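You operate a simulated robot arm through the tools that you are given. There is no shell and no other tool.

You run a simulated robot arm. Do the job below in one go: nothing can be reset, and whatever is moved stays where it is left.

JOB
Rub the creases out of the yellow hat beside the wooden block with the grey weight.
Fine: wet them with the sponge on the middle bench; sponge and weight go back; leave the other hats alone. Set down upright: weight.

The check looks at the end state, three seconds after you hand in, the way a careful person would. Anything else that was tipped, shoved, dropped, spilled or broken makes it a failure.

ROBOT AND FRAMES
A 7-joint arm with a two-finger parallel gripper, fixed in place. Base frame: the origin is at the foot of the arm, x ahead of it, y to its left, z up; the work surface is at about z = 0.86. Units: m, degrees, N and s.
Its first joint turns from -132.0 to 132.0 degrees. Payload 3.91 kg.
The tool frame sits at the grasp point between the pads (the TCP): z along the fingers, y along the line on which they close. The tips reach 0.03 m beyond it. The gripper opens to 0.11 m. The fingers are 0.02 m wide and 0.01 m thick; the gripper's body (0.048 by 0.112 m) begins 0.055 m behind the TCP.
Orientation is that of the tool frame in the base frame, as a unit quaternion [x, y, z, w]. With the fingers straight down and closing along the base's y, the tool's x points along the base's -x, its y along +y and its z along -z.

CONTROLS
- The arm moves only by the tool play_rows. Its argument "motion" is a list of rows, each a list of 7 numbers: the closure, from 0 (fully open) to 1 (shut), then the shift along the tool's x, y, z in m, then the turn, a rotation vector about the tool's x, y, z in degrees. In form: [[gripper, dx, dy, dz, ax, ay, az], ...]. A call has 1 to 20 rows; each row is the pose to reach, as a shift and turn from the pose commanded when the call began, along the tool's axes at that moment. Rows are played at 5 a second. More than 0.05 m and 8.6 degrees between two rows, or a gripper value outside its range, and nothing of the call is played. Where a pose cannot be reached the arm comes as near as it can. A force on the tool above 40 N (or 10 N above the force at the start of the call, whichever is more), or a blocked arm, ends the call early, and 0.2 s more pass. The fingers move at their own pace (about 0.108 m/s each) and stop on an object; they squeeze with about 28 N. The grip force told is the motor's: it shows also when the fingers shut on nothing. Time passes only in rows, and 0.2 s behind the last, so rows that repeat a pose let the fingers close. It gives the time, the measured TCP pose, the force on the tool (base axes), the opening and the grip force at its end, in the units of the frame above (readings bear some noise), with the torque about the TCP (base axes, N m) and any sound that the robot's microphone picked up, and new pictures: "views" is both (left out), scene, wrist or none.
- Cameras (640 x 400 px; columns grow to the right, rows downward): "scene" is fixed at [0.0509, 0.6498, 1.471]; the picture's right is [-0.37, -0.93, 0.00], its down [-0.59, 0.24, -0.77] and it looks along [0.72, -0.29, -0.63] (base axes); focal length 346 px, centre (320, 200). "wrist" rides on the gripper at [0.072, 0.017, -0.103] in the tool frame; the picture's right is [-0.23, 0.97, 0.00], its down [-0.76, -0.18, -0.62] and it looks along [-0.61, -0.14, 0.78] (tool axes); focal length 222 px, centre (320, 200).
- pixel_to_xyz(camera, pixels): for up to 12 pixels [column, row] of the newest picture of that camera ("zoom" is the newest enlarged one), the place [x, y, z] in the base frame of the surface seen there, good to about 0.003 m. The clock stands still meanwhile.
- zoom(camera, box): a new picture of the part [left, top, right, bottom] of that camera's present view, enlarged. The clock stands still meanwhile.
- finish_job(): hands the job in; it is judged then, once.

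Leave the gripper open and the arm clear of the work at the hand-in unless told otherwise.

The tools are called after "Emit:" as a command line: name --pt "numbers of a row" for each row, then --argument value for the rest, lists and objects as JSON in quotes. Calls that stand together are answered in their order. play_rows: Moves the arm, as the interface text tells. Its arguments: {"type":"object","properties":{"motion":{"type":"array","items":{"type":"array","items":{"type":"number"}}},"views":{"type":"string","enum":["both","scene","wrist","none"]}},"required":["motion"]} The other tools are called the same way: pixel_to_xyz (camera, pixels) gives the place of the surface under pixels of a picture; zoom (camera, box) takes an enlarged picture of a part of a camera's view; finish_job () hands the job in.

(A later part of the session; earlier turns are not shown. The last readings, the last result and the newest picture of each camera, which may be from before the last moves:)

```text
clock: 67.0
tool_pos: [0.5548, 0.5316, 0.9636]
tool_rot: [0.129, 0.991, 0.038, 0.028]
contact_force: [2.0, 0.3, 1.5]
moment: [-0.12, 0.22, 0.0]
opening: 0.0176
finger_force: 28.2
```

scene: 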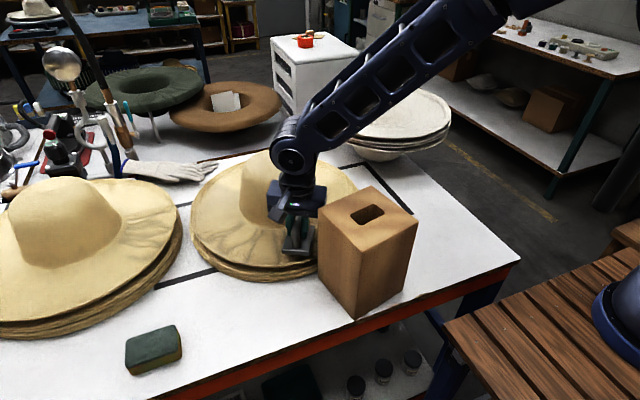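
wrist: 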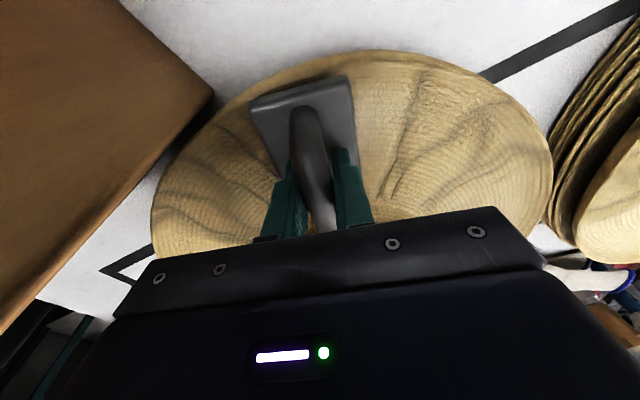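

Contact is now about 8 N. The readings suggest the brim is dished (a raised rim and a raised fillet), so a rigid plate bridges it radially. I try a rubbing stroke towards decreasing θ (30°), which should also turn the hat back, and see what it does.

Emit:
play_rows --pt "1 -0.0009 0.0174 0.0016 0.26 -0.52 5.97" --pt "1 -0.0036 0.0345 0.0032 0.53 -1.04 11.94" --pt "1 -0.0081 0.0513 0.0048 0.79 -1.57 17.91" --pt "1 -0.0144 0.0675 0.0065 1.06 -2.09 23.88" --pt "1 -0.0222 0.083 0.0082 1.32 -2.6 29.85" --pt "1 -0.0222 0.083 0.0082 1.32 -2.6 29.85" --views "both"

Emit:
zoom --camera "wrist" --box '[120, 20, 620, 260]'

Emit:
zoom --camera "scene" --box '[180, 170, 340, 290]'

```text
clock: 68.4
tool_pos: [0.5979, 0.6063, 0.9627]
tool_rot: [0.38, 0.924, 0.03, 0.038]
contact_force: [2.0, -0.8, -0.8]
moment: [-0.04, 0.25, 0.01]
opening: 0.0177
finger_force: 28.1
```

scene: 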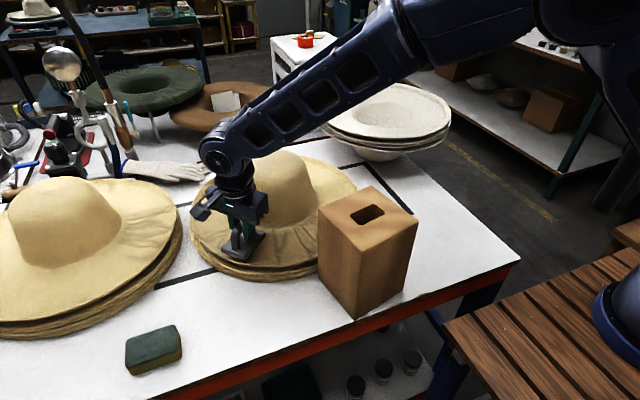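
wrist: 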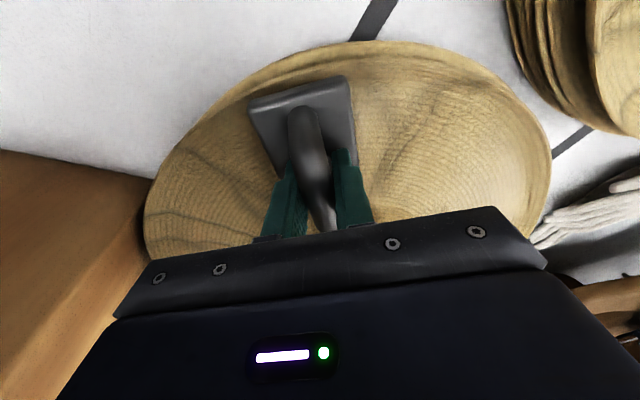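

```text
1.28 times, centred on (370, 140) of wrist
```

zoom: 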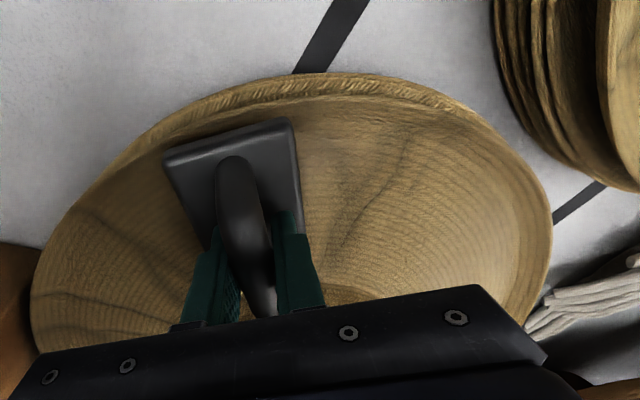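

```text
3.33 times, centred on (260, 230) of scene
```

zoom: 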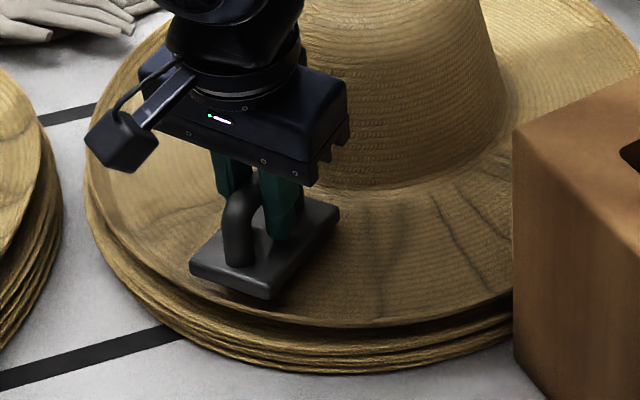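

Excellent: where the plate passed, the creases have faded (for example at (380,260) in the enlarged view), and the hat barely moved. I continue the stroke left to θ≈100° with slightly more pressure.

Emit:
play_rows --pt "1 -0.0009 0.0174 0.002 0.26 -0.52 5.97" --pt "1 -0.0036 0.0345 0.0036 0.53 -1.04 11.94" --pt "1 -0.0081 0.0513 0.0052 0.79 -1.57 17.91" --pt "1 -0.0144 0.0675 0.0069 1.06 -2.09 23.88" --pt "1 -0.0222 0.083 0.0086 1.32 -2.6 29.85" --pt "1 -0.0308 0.0949 0.0101 1.58 -3.13 35.8" --pt "1 -0.0308 0.0949 0.0101 1.58 -3.13 35.8" --views "both"

Emit:
zoom --camera "scene" --box '[180, 170, 340, 290]'

Emit:
zoom --camera "wrist" --box '[120, 20, 620, 260]'

```text
clock: 70.0
tool_pos: [0.6858, 0.6509, 0.9626]
tool_rot: [0.647, 0.761, 0.017, 0.047]
contact_force: [-1.1, 0.4, -4.2]
moment: [-0.03, -0.03, 0.01]
opening: 0.0177
finger_force: 27.9
```

scene: 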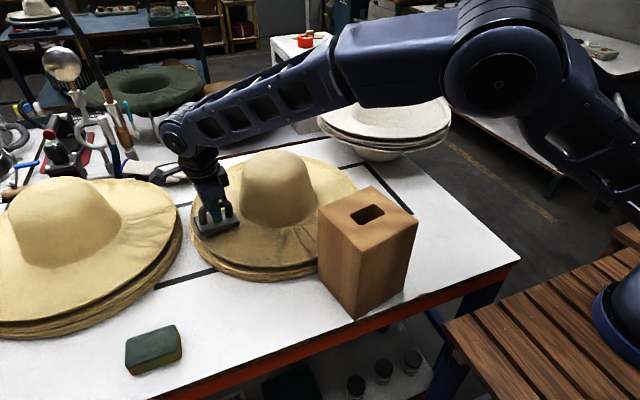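
wrist: 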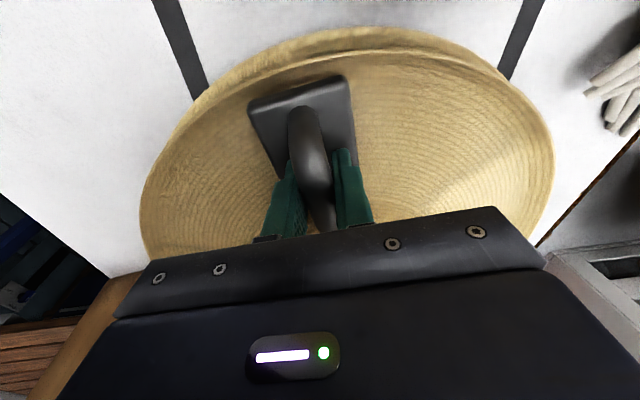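

```text
3.33 times, centred on (260, 230) of scene
```

zoom: 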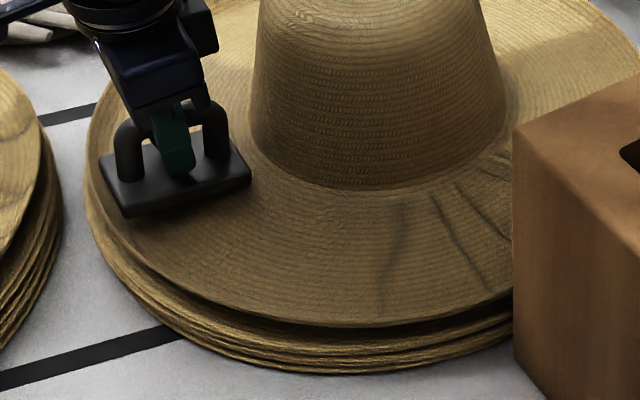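

```text
1.28 times, centred on (370, 140) of wrist
```

zoom: 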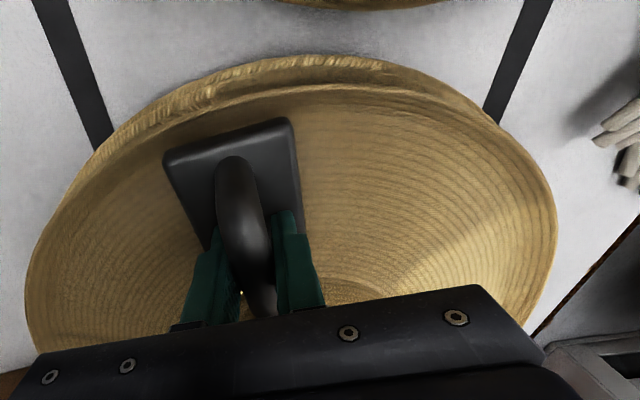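

The left creases are gone. Remaining are the ones at the right, by the block. I lift, level the tool, and go to the viewing spot that shows the block side.

Emit:
play_rows --pt "1 -0.0009 0.0017 -0.02 0 0 0" --pt "1 -0.0026 0.0052 -0.06 0 0 0" --pt "1 -0.0044 0.0087 -0.1 2 1 0" --pt "1 -0.0062 0.0122 -0.14 5 2.5 0" --pt "1 -0.008 0.0157 -0.18 5 2.5 0" --pt "1 -0.011 0.0217 -0.22 5 2.5 0" --pt "1 -0.0115 0.0227 -0.24 5 2.5 0" --pt "1 -0.0115 0.0227 -0.24 5 2.5 0" --views "scene"

Emit:
zoom --camera "scene" --box '[180, 170, 340, 290]'

```text
clock: 71.8
tool_pos: [0.6893, 0.6541, 1.2051]
tool_rot: [0.647, 0.762, -0.003, 0.001]
contact_force: [-0.7, 0.3, -6.4]
moment: [0.03, -0.03, 0.0]
opening: 0.0177
finger_force: 28.3
```

scene: 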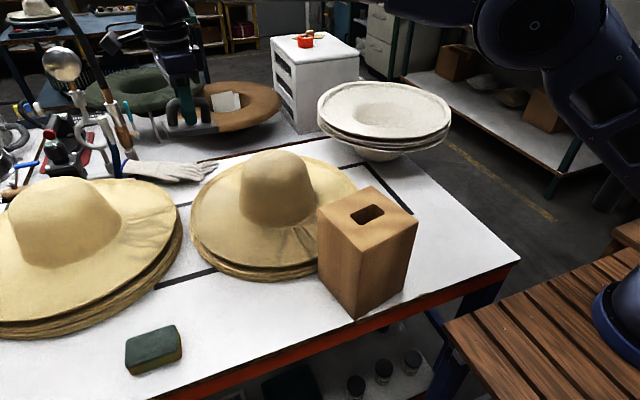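

```text
3.33 times, centred on (260, 230) of scene
```

zoom: 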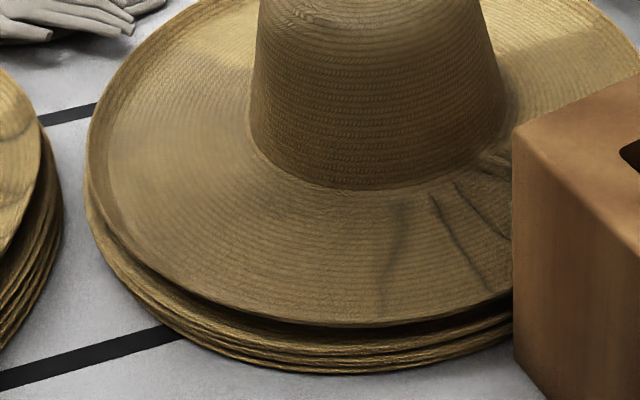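

The left half is smooth. Now I move to look at the block side.

Emit:
play_rows --pt "1 -0.0136 -0.0363 -0.002 0 0 1.2" --pt "1 -0.0271 -0.0726 -0.004 0 0 2.3" --pt "1 -0.0407 -0.1089 -0.006 0 0 3.5" --pt "1 -0.0543 -0.1452 -0.008 0 0 4.7" --pt "1 -0.0678 -0.1815 -0.01 0 0 5.8" --pt "1 -0.0814 -0.2178 -0.012 0 0 7" --pt "1 -0.095 -0.2541 -0.014 0 0 8.2" --pt "1 -0.1085 -0.2904 -0.015 0 0 9.3" --pt "1 -0.1085 -0.2904 -0.015 0 0 9.3" --views "wrist"

Emit:
zoom --camera "wrist" --box '[365, 0, 565, 165]'

Emit:
pixel_to_xyz --camera "zoom" --pixels '[[150, 300], [280, 205], [105, 190], [265, 135], [130, 240], [270, 165], [200, 280], [180, 90]]'

```text
clock: 73.8
tool_pos: [0.4179, 0.4997, 1.2182]
tool_rot: [0.708, 0.707, -0.001, 0.002]
contact_force: [0.1, -0.5, -6.3]
moment: [0.01, -0.05, -0.01]
opening: 0.0175
finger_force: 28.3
```

wrist: 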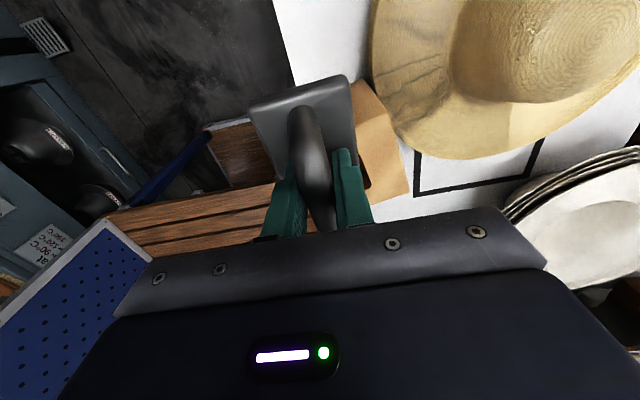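

```text
2.42 times, centred on (465, 82) of wrist
```

zoom: 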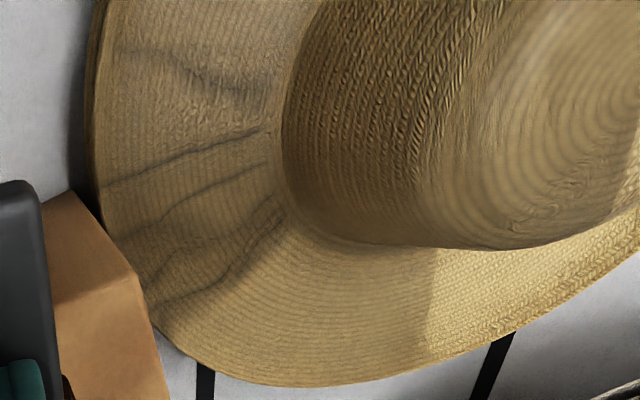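

```text
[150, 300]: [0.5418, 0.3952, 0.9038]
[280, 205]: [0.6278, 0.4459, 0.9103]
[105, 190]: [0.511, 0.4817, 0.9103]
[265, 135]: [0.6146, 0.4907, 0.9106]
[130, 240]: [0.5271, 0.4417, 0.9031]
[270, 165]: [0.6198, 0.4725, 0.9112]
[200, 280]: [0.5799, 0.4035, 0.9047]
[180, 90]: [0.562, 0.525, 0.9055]
```

The remaining creases lie between θ≈180° and 218°, and the brim there looks damp (tan) up to just past the last crease. I bring the weight down there with yaw 101°, so the plate and the body run parallel to the block's face, with clearance to block and crown. First I hover at z≈0.985.

Emit:
play_rows --pt "1 -0.0184 0.0344 0 0 0 -2.2" --pt "1 -0.0368 0.0688 0 0 0 -4.4" --pt "1 -0.0552 0.1032 0 0 0 -6.6" --pt "1 -0.0736 0.1376 0 0 0 -8.8" --pt "1 -0.092 0.172 0 0 0 -11" --pt "1 -0.092 0.172 0.04 0 0 -11" --pt "1 -0.092 0.172 0.08 0 0 -11" --pt "1 -0.092 0.172 0.12 0 0 -11" --pt "1 -0.092 0.172 0.15 0 0 -11" --pt "1 -0.092 0.172 0.15 0 0 -11" --views "both"

Emit:
zoom --camera "wrist" --box '[200, 20, 460, 250]'

```text
clock: 76.0
tool_pos: [0.5903, 0.4073, 1.07]
tool_rot: [0.636, 0.772, -0.002, 0.002]
contact_force: [-0.1, -1.1, -5.8]
moment: [0.01, -0.05, 0.0]
opening: 0.0179
finger_force: 27.8
```

scene: 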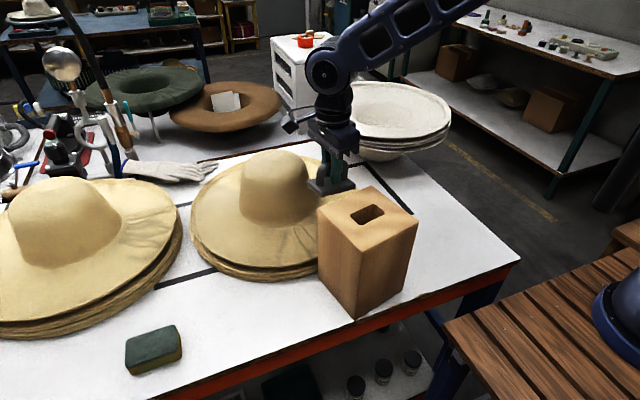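
wrist: 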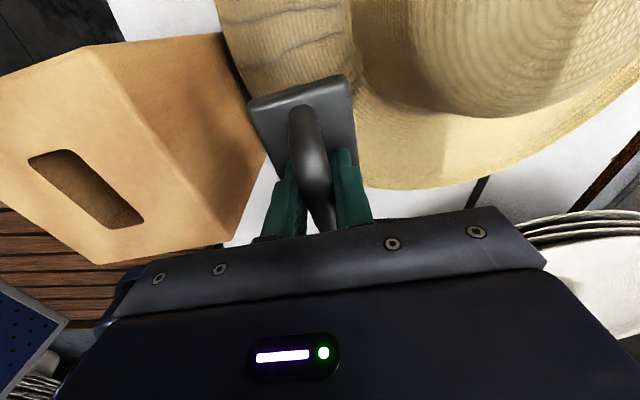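

```text
1.74 times, centred on (330, 135) of wrist
```

zoom: 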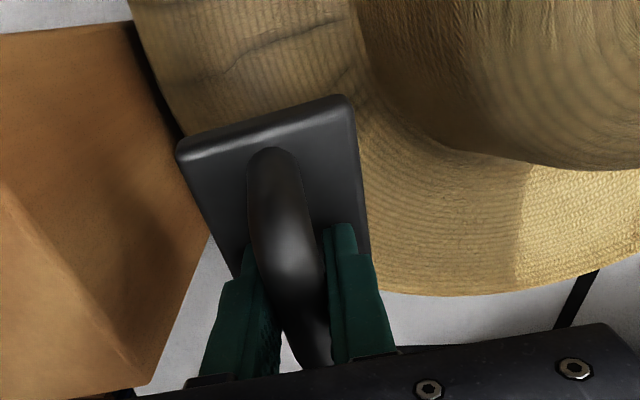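

There is clear space on both sides. I measure the plate's tilt in the grip here.

Emit:
pixel_to_xyz --camera "wrist" --pixels '[[256, 110], [264, 125], [272, 145], [342, 82], [347, 105], [351, 130], [352, 150], [300, 95], [285, 150]]'

```text
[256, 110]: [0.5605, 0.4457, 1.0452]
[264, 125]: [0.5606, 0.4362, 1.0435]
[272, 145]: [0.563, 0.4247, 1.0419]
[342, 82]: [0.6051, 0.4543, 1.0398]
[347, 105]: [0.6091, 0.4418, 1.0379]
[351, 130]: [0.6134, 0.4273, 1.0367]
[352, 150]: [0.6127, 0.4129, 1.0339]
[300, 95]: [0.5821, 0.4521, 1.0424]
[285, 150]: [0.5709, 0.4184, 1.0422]
```

The plate sits about 8° pitched and 8° rolled in the pads. I tilt the tool by the opposite amounts (-8° each) so that the plate lies flat, and descend to just above contact. The body keeps about 1.5 cm from the block.

Emit:
play_rows --pt "1 0 0 0.0 -4 -4 0" --pt "1 0 0 0.0 -8 -8 0" --pt "1 0 0 0.035 -8 -8 0" --pt "1 0 0 0.07 -8 -8 0" --pt "1 0 0 0.09 -8 -8 0" --pt "1 0 0 0.1 -8 -8 0" --pt "1 0 0 0.1 -8 -8 0" --views "both"

Emit:
zoom --camera "scene" --box '[240, 100, 420, 280]'

```text
clock: 77.6
tool_pos: [0.5905, 0.4064, 0.9711]
tool_rot: [0.632, 0.769, 0.008, 0.1]
contact_force: [-0.5, 0.3, -6.1]
moment: [0.03, 0.03, 0.0]
opening: 0.0178
finger_force: 28.1
```

scene: 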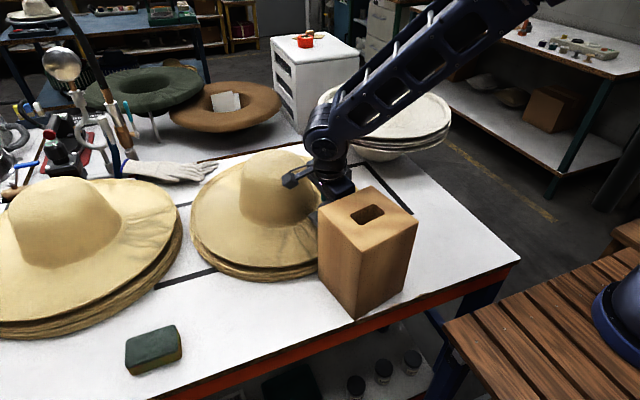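
wrist: 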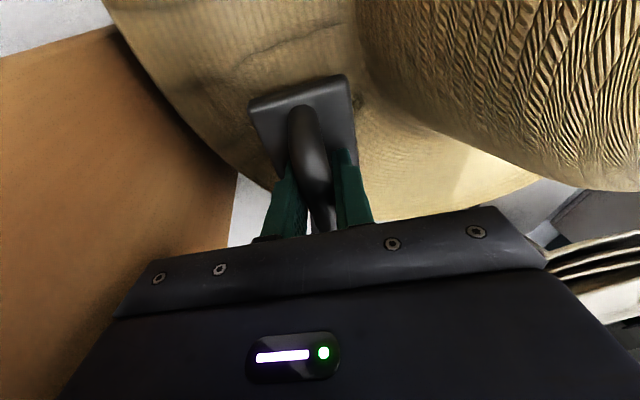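

```text
2.22 times, centred on (330, 190) of scene
```

zoom: 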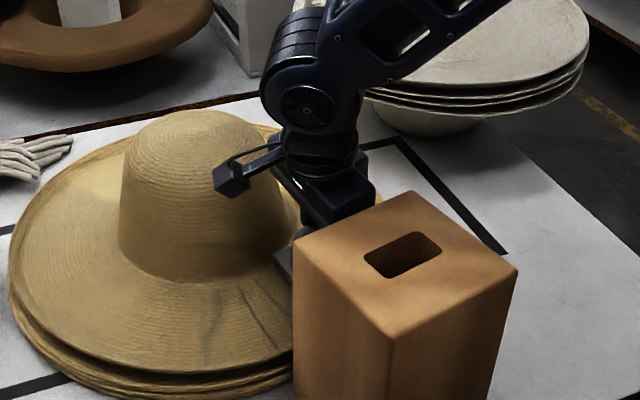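

Clearance holds. I lower in 2 mm steps and read the force each time.

Emit:
play_rows --pt "1 0.0003 -0.0003 0.002 0 0 0" --pt "1 0.0006 -0.0006 0.004 0 0 0" --pt "1 0.0006 -0.0006 0.004 0 0 0" --views "none"

```text
clock: 78.4
tool_pos: [0.5899, 0.4053, 0.9665]
tool_rot: [0.633, 0.768, 0.007, 0.099]
contact_force: [-0.8, -0.2, -6.1]
moment: [0.03, 0.02, -0.02]
opening: 0.0174
finger_force: 28.2
```

Still no contact at z=0.9665. I go on.

Emit:
play_rows --pt "1 0.0003 -0.0003 0.002 0 0 0" --pt "1 0.0004 -0.0004 0.003 0 0 0" --pt "1 0.0004 -0.0004 0.003 0 0 0" --views "none"

```text
clock: 79.2
tool_pos: [0.5905, 0.4057, 0.9631]
tool_rot: [0.633, 0.767, 0.007, 0.1]
contact_force: [0.1, 0.2, -5.5]
moment: [0.04, 0.01, -0.03]
opening: 0.0174
finger_force: 28.0
```

Emit:
play_rows --pt "1 0.0001 -0.0001 0.001 0 0 0" --pt "1 0.0003 -0.0003 0.002 0 0 0" --pt "1 0.0003 -0.0003 0.002 0 0 0" --views "none"

```text
clock: 80.0
tool_pos: [0.5911, 0.406, 0.9606]
tool_rot: [0.633, 0.767, 0.007, 0.1]
contact_force: [-0.8, 0.5, -5.9]
moment: [0.03, -0.01, -0.02]
opening: 0.0177
finger_force: 27.7
```

Nothing yet at 0.9606. Another 1.5 mm.

Emit:
play_rows --pt "1 0.0001 -0.0001 0.001 0 0 0" --pt "1 0.0002 -0.0002 0.0015 0 0 0" --pt "1 0.0002 -0.0002 0.0015 0 0 0" --views "none"

```text
clock: 80.8
tool_pos: [0.5909, 0.4054, 0.9603]
tool_rot: [0.633, 0.768, 0.007, 0.1]
contact_force: [-0.7, 0.5, -6.1]
moment: [0.01, -0.02, 0.0]
opening: 0.0175
finger_force: 28.2
```

Emit:
play_rows --pt "1 0.0001 -0.0001 0.001 0 0 0" --pt "1 0.0002 -0.0002 0.0015 0 0 0" --pt "1 0.0002 -0.0002 0.0015 0 0 0" --views "none"

```text
clock: 81.6
tool_pos: [0.5906, 0.4055, 0.9585]
tool_rot: [0.633, 0.768, 0.007, 0.099]
contact_force: [-0.3, 0.7, -5.6]
moment: [0.01, 0.0, 0.02]
opening: 0.0174
finger_force: 28.2
```

Still free at 0.9585. By my estimate a flat contact should come at about 0.956.

Emit:
play_rows --pt "1 0.0001 -0.0001 0.001 0 0 0" --pt "1 0.0002 -0.0002 0.0015 0 0 0" --pt "1 0.0002 -0.0002 0.0015 0 0 0" --views "none"

```text
clock: 82.4
tool_pos: [0.5912, 0.405, 0.9571]
tool_rot: [0.633, 0.768, 0.007, 0.1]
contact_force: [-0.1, -0.7, -6.5]
moment: [-0.01, 0.01, -0.01]
opening: 0.0176
finger_force: 28.2
```

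Emit:
play_rows --pt "1 0.0001 -0.0001 0.001 0 0 0" --pt "1 0.0002 -0.0002 0.0015 0 0 0" --pt "1 0.0002 -0.0002 0.0015 0 0 0" --views "none"

```text
clock: 83.2
tool_pos: [0.5903, 0.4058, 0.9549]
tool_rot: [0.632, 0.768, 0.007, 0.1]
contact_force: [0.1, -0.3, -6.4]
moment: [0.03, 0.05, 0.04]
opening: 0.0174
finger_force: 28.2
```

Emit:
play_rows --pt "1 0.0001 -0.0001 0.0005 0 0 0" --pt "1 0.0001 -0.0001 0.001 0 0 0" --pt "1 0.0001 -0.0001 0.001 0 0 0" --views "both"

Emit:
zoom --camera "wrist" --box '[200, 20, 460, 250]'

```text
clock: 84.0
tool_pos: [0.5908, 0.4044, 0.9544]
tool_rot: [0.634, 0.767, 0.007, 0.1]
contact_force: [-1.5, 0.0, 0.0]
moment: [0.12, -0.06, 0.05]
opening: 0.0177
finger_force: 28.0
```

scene: 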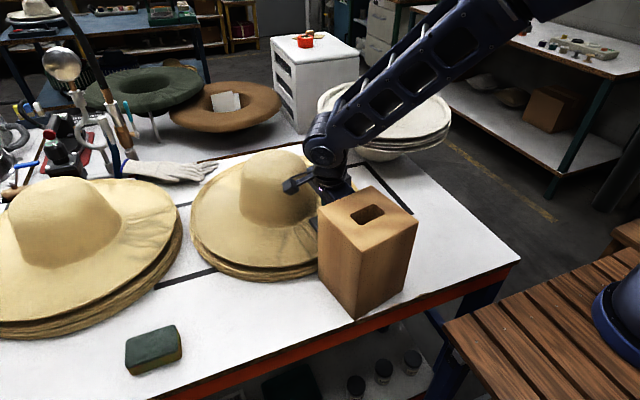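
wrist: 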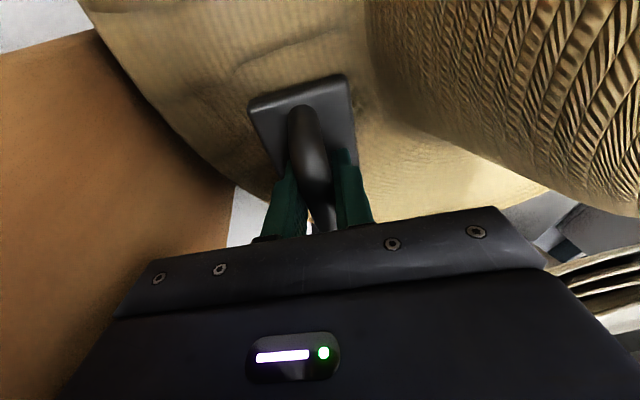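

```text
1.74 times, centred on (330, 135) of wrist
```

zoom: 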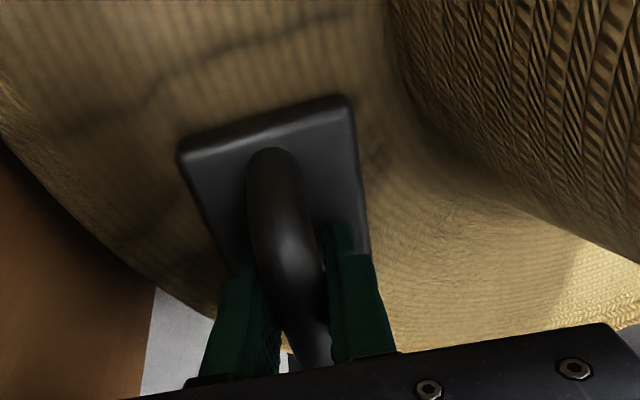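

Light flat contact (N≈6) at z=0.954. There is not enough room to slide along the block with this tilt, but I can rub the last crease in place with short strokes parallel to the block's face (-2 cm to +3 cm in y).

Emit:
play_rows --pt "1 0.0096 0.0019 -0.0009 0 0 0" --pt "1 0.0192 0.0037 -0.0021 0 0 0" --pt "1 0.0288 0.0056 -0.0033 0 0 0" --pt "1 0.0192 0.0037 -0.002 0 0 0" --pt "1 0.0096 0.0019 -0.0008 0 0 0" --pt "1 0 0 0.0004 0 0 0" --pt "1 -0.0096 -0.0019 0.0015 0 0 0" --pt "1 -0.0192 -0.0037 0.0026 0 0 0" --pt "1 -0.0096 -0.0019 0.0015 0 0 0" --pt "1 0 0 0.0004 0 0 0" --pt "1 0.0096 0.0019 -0.0008 0 0 0" --pt "1 0.0192 0.0037 -0.002 0 0 0" --pt "1 0.0192 0.0037 -0.002 0 0 0" --views "wrist"

Emit:
zoom --camera "wrist" --box '[80, 0, 480, 250]'

```text
clock: 86.8
tool_pos: [0.5908, 0.4257, 0.9548]
tool_rot: [0.634, 0.767, 0.008, 0.099]
contact_force: [1.0, 0.0, 0.1]
moment: [-0.07, -0.23, -0.03]
opening: 0.0176
finger_force: 28.7
```

wrist: 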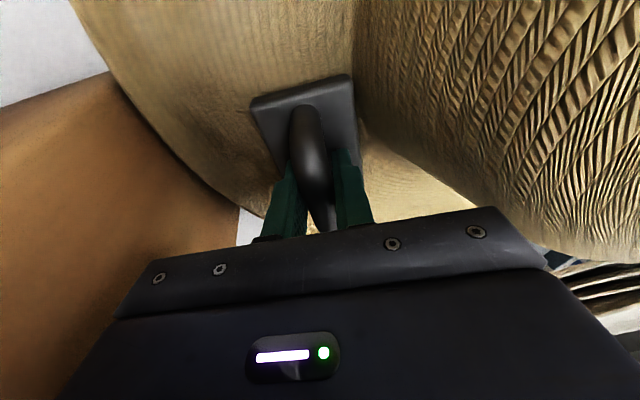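

```text
1.60 times, centred on (280, 125) of wrist
```

zoom: 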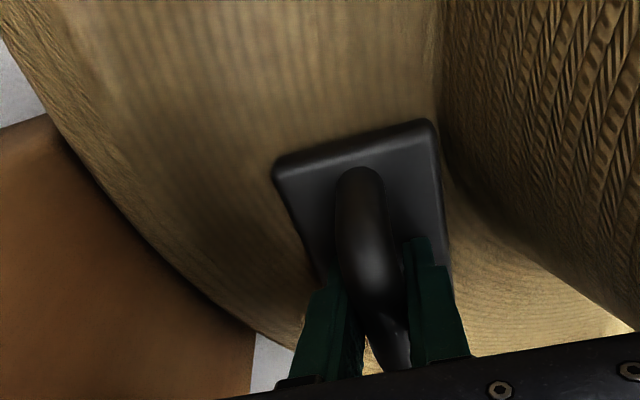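

The creases ahead of the plate have vanished too. I lift straight up, level the tool and take a look.

Emit:
play_rows --pt "1 -0.0028 0.0028 -0.0196 0 0 0" --pt "1 -0.0083 0.0083 -0.0588 0 0 0" --pt "1 -0.0139 0.0139 -0.098 0 0 0" --pt "1 -0.0195 0.0195 -0.137 0 0 0" --pt "1 -0.025 0.025 -0.176 4 4 0" --pt "1 -0.0306 0.0306 -0.216 8 8 0" --pt "1 -0.0362 0.0362 -0.25 8 8 0" --pt "1 -0.0362 0.0362 -0.25 8 8 0" --views "both"

Emit:
zoom --camera "scene" --box '[180, 170, 340, 290]'

Emit:
zoom --camera "wrist" --box '[200, 0, 520, 230]'

```text
clock: 88.6
tool_pos: [0.5916, 0.4255, 1.2095]
tool_rot: [0.636, 0.771, -0.002, 0.002]
contact_force: [0.1, 0.6, -6.6]
moment: [-0.03, -0.06, -0.02]
opening: 0.0177
finger_force: 28.1
```

scene: 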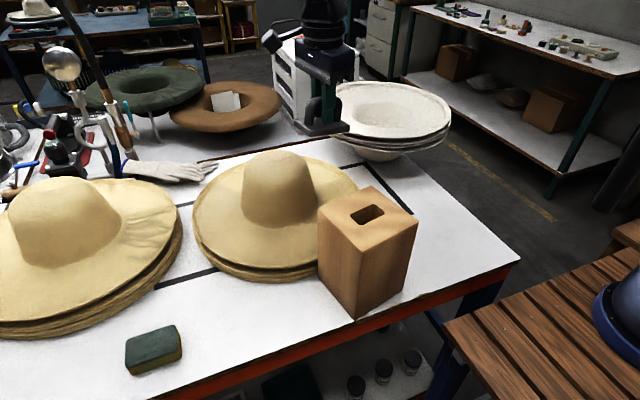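
wrist: 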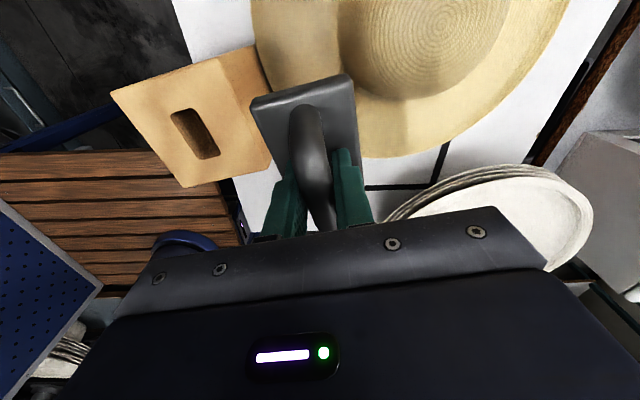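

```text
3.33 times, centred on (260, 230) of scene
```

zoom: 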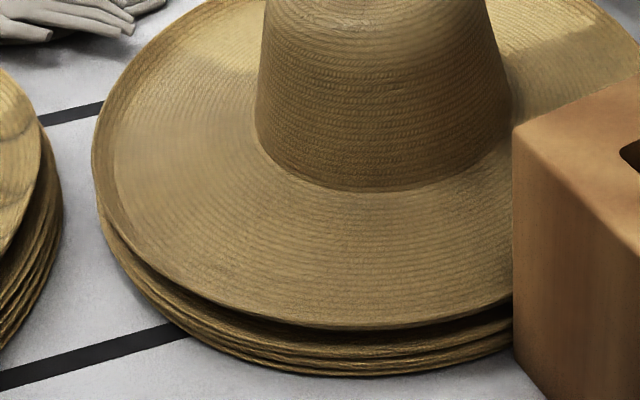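

```text
1.74 times, centred on (360, 115) of wrist
```

zoom: 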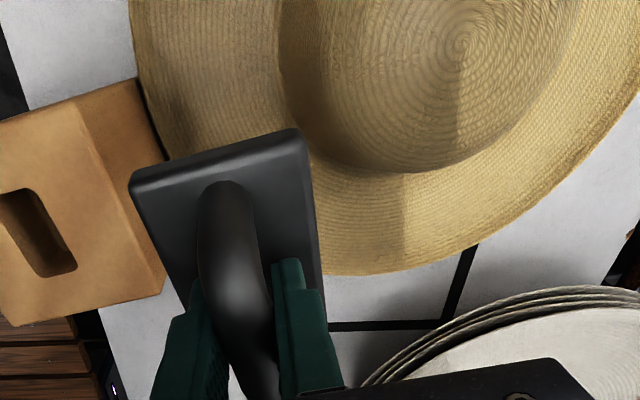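

The scene shows a smooth brim, though the hat seems to have slid some millimetres to the right. I go back to the viewing spot to check the strip by the block and measure the rim.

Emit:
play_rows --pt "1 0.013 -0.0275 -0.003 0 0 1.8" --pt "1 0.026 -0.055 -0.006 0 0 3.6" --pt "1 0.039 -0.0825 -0.009 0 0 5.4" --pt "1 0.0525 -0.11 -0.01 0 0 7.2" --pt "1 0.067 -0.135 -0.01 0 0 9" --pt "1 0.083 -0.16 -0.01 0 0 11" --pt "1 0.083 -0.16 -0.01 0 0 11" --views "both"

Emit:
zoom --camera "wrist" --box '[355, 0, 555, 165]'

Emit:
pixel_to_xyz --camera "scene" --pixels '[[194, 215], [196, 225], [240, 260], [275, 265], [305, 262], [250, 205], [285, 224], [315, 208], [345, 182], [325, 166], [192, 228], [200, 240]]'

```text
clock: 90.2
tool_pos: [0.4199, 0.4774, 1.2204]
tool_rot: [0.708, 0.707, -0.002, 0.002]
contact_force: [-0.3, 0.3, -6.7]
moment: [-0.03, -0.02, 0.03]
opening: 0.0179
finger_force: 28.0
```

scene: 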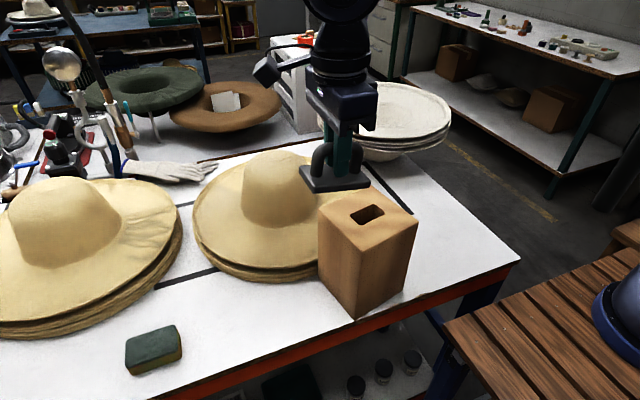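
wrist: 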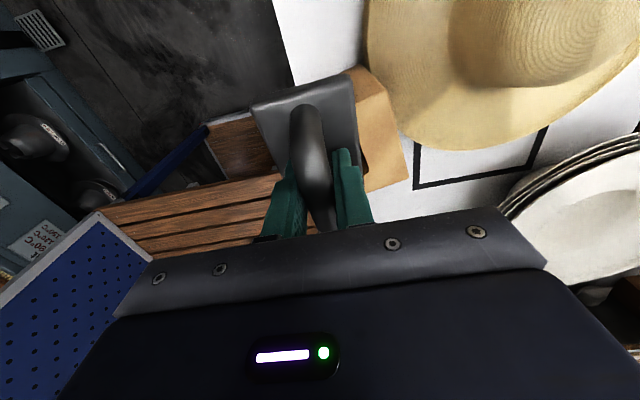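

```text
2.42 times, centred on (455, 82) of wrist
```

zoom: 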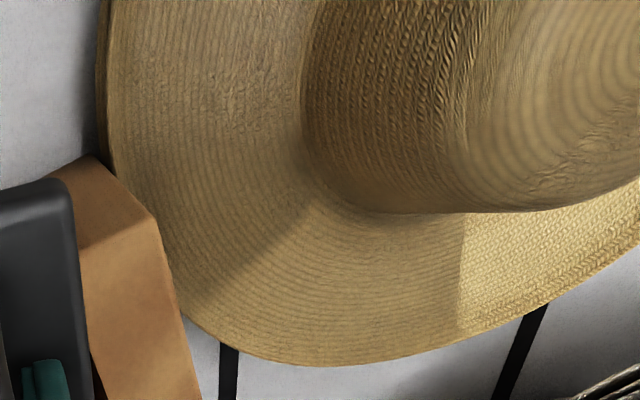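

```text
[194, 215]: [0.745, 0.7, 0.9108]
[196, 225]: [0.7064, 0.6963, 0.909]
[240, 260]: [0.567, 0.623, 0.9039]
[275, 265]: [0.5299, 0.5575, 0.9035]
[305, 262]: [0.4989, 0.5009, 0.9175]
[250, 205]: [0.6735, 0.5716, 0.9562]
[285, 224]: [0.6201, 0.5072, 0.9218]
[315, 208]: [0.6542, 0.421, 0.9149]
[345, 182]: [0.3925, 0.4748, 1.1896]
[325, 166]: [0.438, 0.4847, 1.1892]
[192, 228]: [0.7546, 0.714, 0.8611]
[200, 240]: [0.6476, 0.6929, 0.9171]
```

All creases are gone, also by the block. Now the weight goes home: (0.439, 0.5725), yaw 124°. I move over it at height, then descend to about z=0.97.

Emit:
play_rows --pt "1 0.019 0.0038 0 0 0 -6.8" --pt "1 0.038 0.0076 0 0 0 -13.6" --pt "1 0.057 0.0114 0 0 0 -20.4" --pt "1 0.076 0.0152 0 0 0 -27.2" --pt "1 0.095 0.019 0 0 0 -34" --pt "1 0.095 0.019 0.045 0 0 -34" --pt "1 0.095 0.019 0.09 0 0 -34" --pt "1 0.095 0.019 0.135 0 0 -34" --pt "1 0.095 0.019 0.18 0 0 -34" --pt "1 0.095 0.019 0.22 0 0 -34" --pt "1 0.095 0.019 0.25 0 0 -34" --pt "1 0.095 0.019 0.25 0 0 -34" --views "both"

Emit:
pixel_to_xyz --camera "wrist" --pixels '[[258, 110], [265, 125], [272, 145], [342, 84], [347, 105], [351, 130], [352, 150], [300, 95]]'

Emit:
zoom --camera "scene" --box '[180, 180, 420, 330]'

```text
clock: 92.8
tool_pos: [0.4397, 0.5689, 0.967]
tool_rot: [0.47, 0.883, -0.002, 0.001]
contact_force: [-0.7, 0.2, -6.3]
moment: [-0.01, -0.04, 0.0]
opening: 0.0174
finger_force: 28.0
```

scene: 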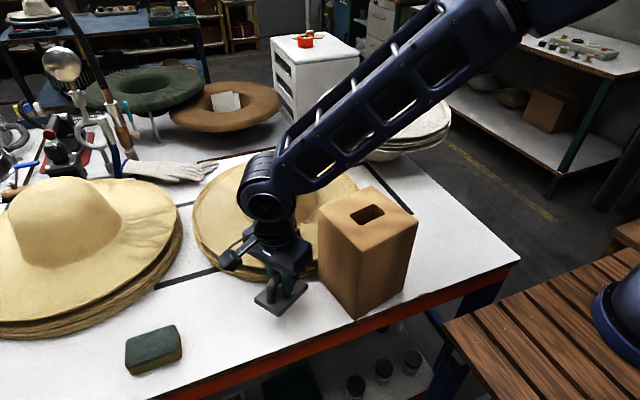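
wrist: 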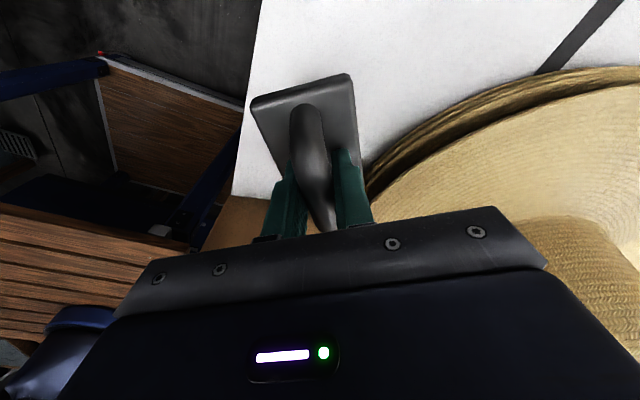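

```text
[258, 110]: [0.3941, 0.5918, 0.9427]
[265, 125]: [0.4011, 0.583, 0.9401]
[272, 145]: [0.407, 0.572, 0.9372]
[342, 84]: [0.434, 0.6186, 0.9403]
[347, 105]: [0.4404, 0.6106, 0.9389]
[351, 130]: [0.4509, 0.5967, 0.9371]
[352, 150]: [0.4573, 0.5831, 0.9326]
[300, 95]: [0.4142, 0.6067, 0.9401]
```

```text
2.67 times, centred on (300, 255) of scene
```

zoom: 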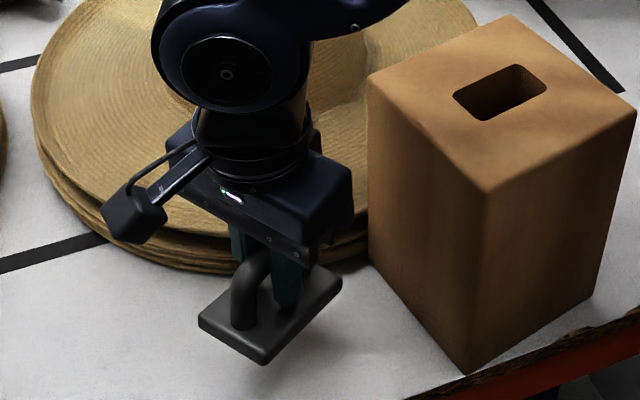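

In the grip the plate is now pitched about 10° (outer end up) and rolled about 3°. I tilt the tool -10°/-3° so the plate is level over its old spot, and go down to about 1 cm above the bench.

Emit:
play_rows --pt "1 0.0016 0.0008 0.01 -1.5 -5 0" --pt "1 0.0032 0.0016 0.02 -3 -10 0" --pt "1 0.0032 0.0016 0.035 -3 -10 0" --pt "1 0.0032 0.0016 0.045 -3 -10 0" --pt "1 0.0032 0.0016 0.045 -3 -10 0" --views "both"

Emit:
zoom --camera "scene" --box '[220, 240, 360, 340]'

Emit:
pixel_to_xyz --camera "wrist" --pixels '[[258, 110], [265, 125], [272, 145], [342, 84], [347, 105], [351, 130], [352, 150], [300, 95]]'

```text
clock: 94.0
tool_pos: [0.4375, 0.5744, 0.9227]
tool_rot: [0.467, 0.879, -0.02, 0.09]
contact_force: [-0.1, 0.3, -6.3]
moment: [0.03, 0.02, 0.01]
opening: 0.0177
finger_force: 28.2
```

scene: 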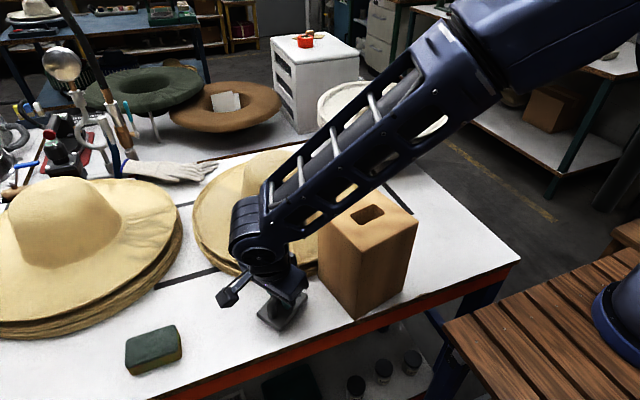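
wrist: 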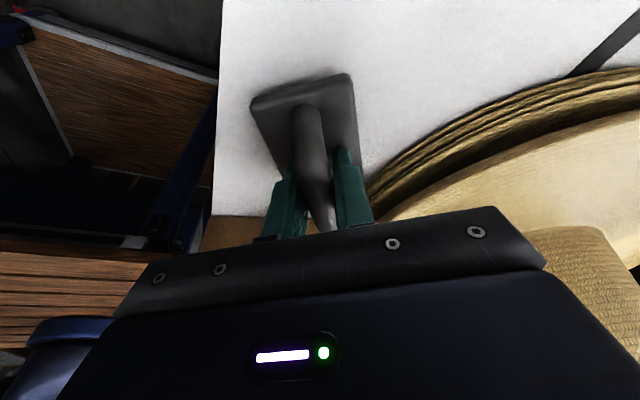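

```text
4.00 times, centred on (290, 290) of scene
```

zoom: 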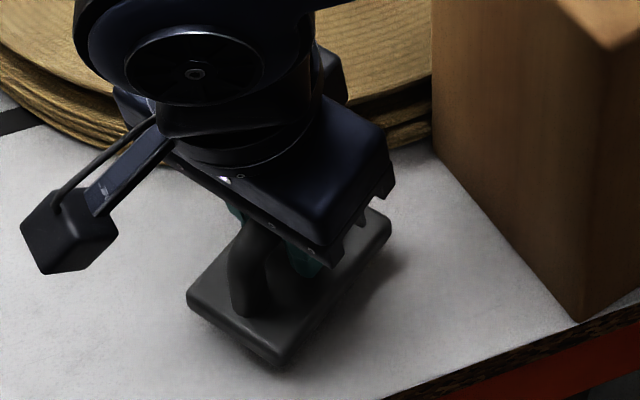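

```text
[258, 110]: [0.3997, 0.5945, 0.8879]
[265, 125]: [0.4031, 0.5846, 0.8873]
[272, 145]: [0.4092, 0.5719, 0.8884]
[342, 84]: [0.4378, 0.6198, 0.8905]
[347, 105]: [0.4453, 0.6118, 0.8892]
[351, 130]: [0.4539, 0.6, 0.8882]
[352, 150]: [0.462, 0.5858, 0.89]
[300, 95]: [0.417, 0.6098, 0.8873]
```

The plate is level now (its top at 0.888–0.890 all round), about 13 mm to go. I lower 10 mm vertically.

Emit:
play_rows --pt "1 0.0009 -0.0003 0.0049 0 0 0" --pt "1 0.0017 -0.0005 0.0098 0 0 0" --pt "1 0.0017 -0.0005 0.0098 0 0 0" --views "none"

```text
clock: 94.8
tool_pos: [0.4368, 0.5737, 0.9136]
tool_rot: [0.467, 0.879, -0.021, 0.091]
contact_force: [-0.5, -0.4, -6.8]
moment: [0.03, -0.02, 0.0]
opening: 0.0175
finger_force: 28.0
```

No contact yet. I lower in 1 mm rows.

Emit:
play_rows --pt "1 0.0002 -0.0001 0.001 0 0 0" --pt "1 0.0003 -0.0001 0.002 0 0 0" --pt "1 0.0003 -0.0001 0.002 0 0 0" --views "none"

```text
clock: 95.6
tool_pos: [0.4385, 0.5748, 0.9104]
tool_rot: [0.468, 0.879, -0.02, 0.09]
contact_force: [-0.8, 0.2, -5.5]
moment: [0.01, 0.0, -0.01]
opening: 0.0178
finger_force: 28.1
```

Emit:
play_rows --pt "1 0.0001 0 0.0007 0 0 0" --pt "1 0.0002 -0.0001 0.0013 0 0 0" --pt "1 0.0002 -0.0001 0.0013 0 0 0" --views "none"

```text
clock: 96.4
tool_pos: [0.4369, 0.5737, 0.9101]
tool_rot: [0.467, 0.879, -0.021, 0.09]
contact_force: [0.9, 0.9, -6.6]
moment: [-0.01, 0.02, 0.0]
opening: 0.0175
finger_force: 27.8
```

Emit:
play_rows --pt "1 0.0001 0 0.0007 0 0 0" --pt "1 0.0002 -0.0001 0.0013 0 0 0" --pt "1 0.0002 -0.0001 0.0013 0 0 0" --views "none"

```text
clock: 97.2
tool_pos: [0.4367, 0.5752, 0.9084]
tool_rot: [0.467, 0.879, -0.02, 0.09]
contact_force: [0.0, 0.3, -6.1]
moment: [0.05, 0.0, -0.04]
opening: 0.0174
finger_force: 28.3
```

Emit:
play_rows --pt "1 0.0001 0 0.0007 0 0 0" --pt "1 0.0002 -0.0001 0.0013 0 0 0" --pt "1 0.0002 -0.0001 0.0013 0 0 0" --views "both"

Emit:
zoom --camera "scene" --box '[220, 240, 360, 340]'

```text
clock: 98.0
tool_pos: [0.4384, 0.5739, 0.9068]
tool_rot: [0.468, 0.879, -0.021, 0.09]
contact_force: [0.0, 0.3, -5.3]
moment: [0.02, 0.01, 0.0]
opening: 0.0178
finger_force: 27.8
```

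scene: 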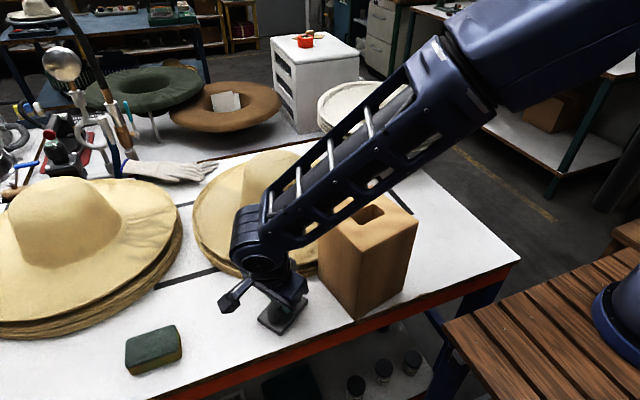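
wrist: 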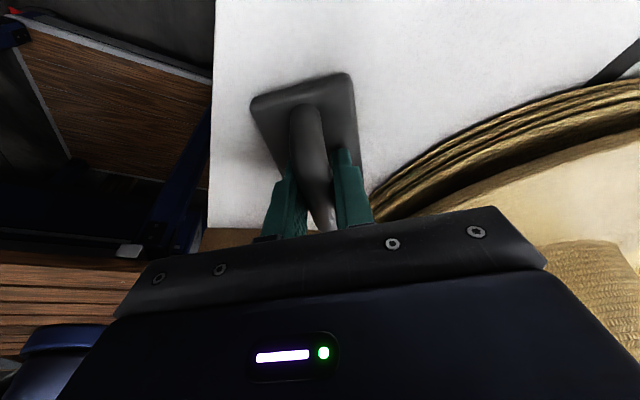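

```text
4.00 times, centred on (290, 290) of scene
```

zoom: 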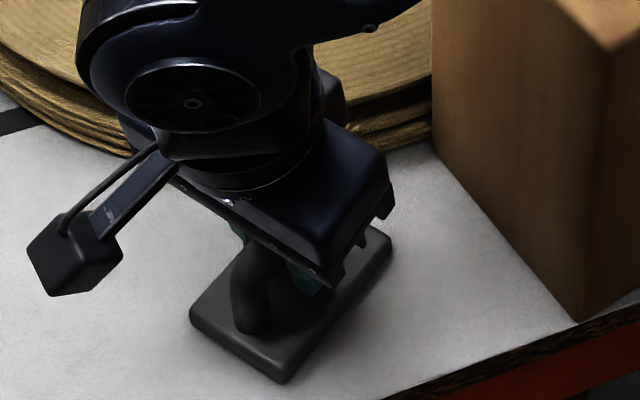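

The plate looks just about on the bench, and force is starting to change (-5.3 N). A little lower.

Emit:
play_rows --pt "1 0.0001 0 0.0005 0 0 0" --pt "1 0.0002 -0.0001 0.001 0 0 0" --pt "1 0.0002 -0.0001 0.001 0 0 0" --views "none"

```text
clock: 98.8
tool_pos: [0.4386, 0.5737, 0.9067]
tool_rot: [0.467, 0.879, -0.019, 0.091]
contact_force: [2.7, 4.1, 5.3]
moment: [0.51, 0.34, -0.16]
opening: 0.0175
finger_force: 27.7
```

The outer -y corner touched first (N≈12), so I'm slightly over-tilted. I ease up 1 mm and take 2° of pitch and 1° of roll off.

Emit:
play_rows --pt "1 0 0 -0.001 0 0 0" --pt "1 0 0 -0.001 1 2 0" --pt "1 0 0 -0.0005 1 2 0" --pt "1 0 0 -0.0005 1 2 0" --views "none"

```text
clock: 99.8
tool_pos: [0.4377, 0.5739, 0.906]
tool_rot: [0.468, 0.881, -0.019, 0.07]
contact_force: [0.3, -5.2, 5.6]
moment: [-0.63, -0.35, -0.08]
opening: 0.0174
finger_force: 27.9
```

Now the opposite end bears, so it is flat within about a degree. I relieve the pressure slightly, open the fingers a little to release the handle, then rise along the tool axis.

Emit:
play_rows --pt "1 0 0 -0.0005 0 -0.8 0" --pt "1 0 0 -0.0005 0 -0.8 0" --pt "0.82 0 0 -0.0005 0 -0.8 0" --pt "0.74 0 0 -0.0005 0 -0.8 0" --pt "0.68 0 0 -0.0005 0 -0.8 0" --pt "0.68 0 0 -0.0005 0 -0.8 0" --views "both"

Emit:
zoom --camera "wrist" --box '[200, 40, 440, 240]'

```text
clock: 101.2
tool_pos: [0.4366, 0.5726, 0.9068]
tool_rot: [0.468, 0.88, -0.023, 0.077]
contact_force: [-0.4, -0.4, -0.6]
moment: [-0.03, -0.02, 0.0]
opening: 0.0351
finger_force: 0.1
```

scene: 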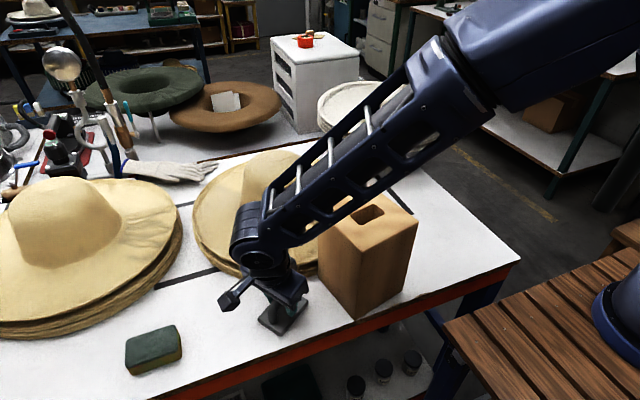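
wrist: 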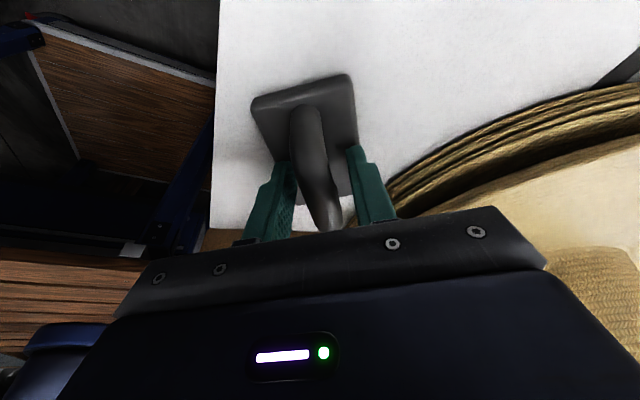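

```text
2.00 times, centred on (320, 140) of wrist
```

zoom: 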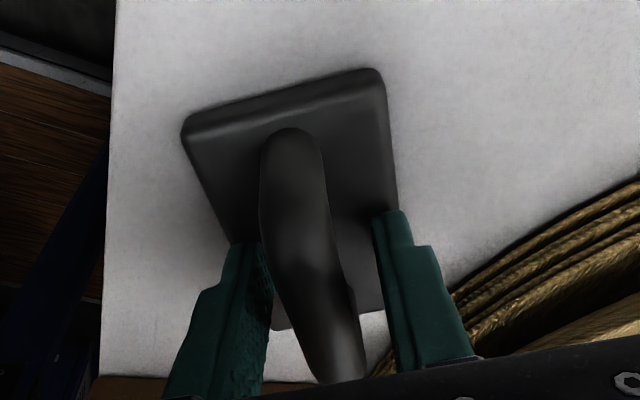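

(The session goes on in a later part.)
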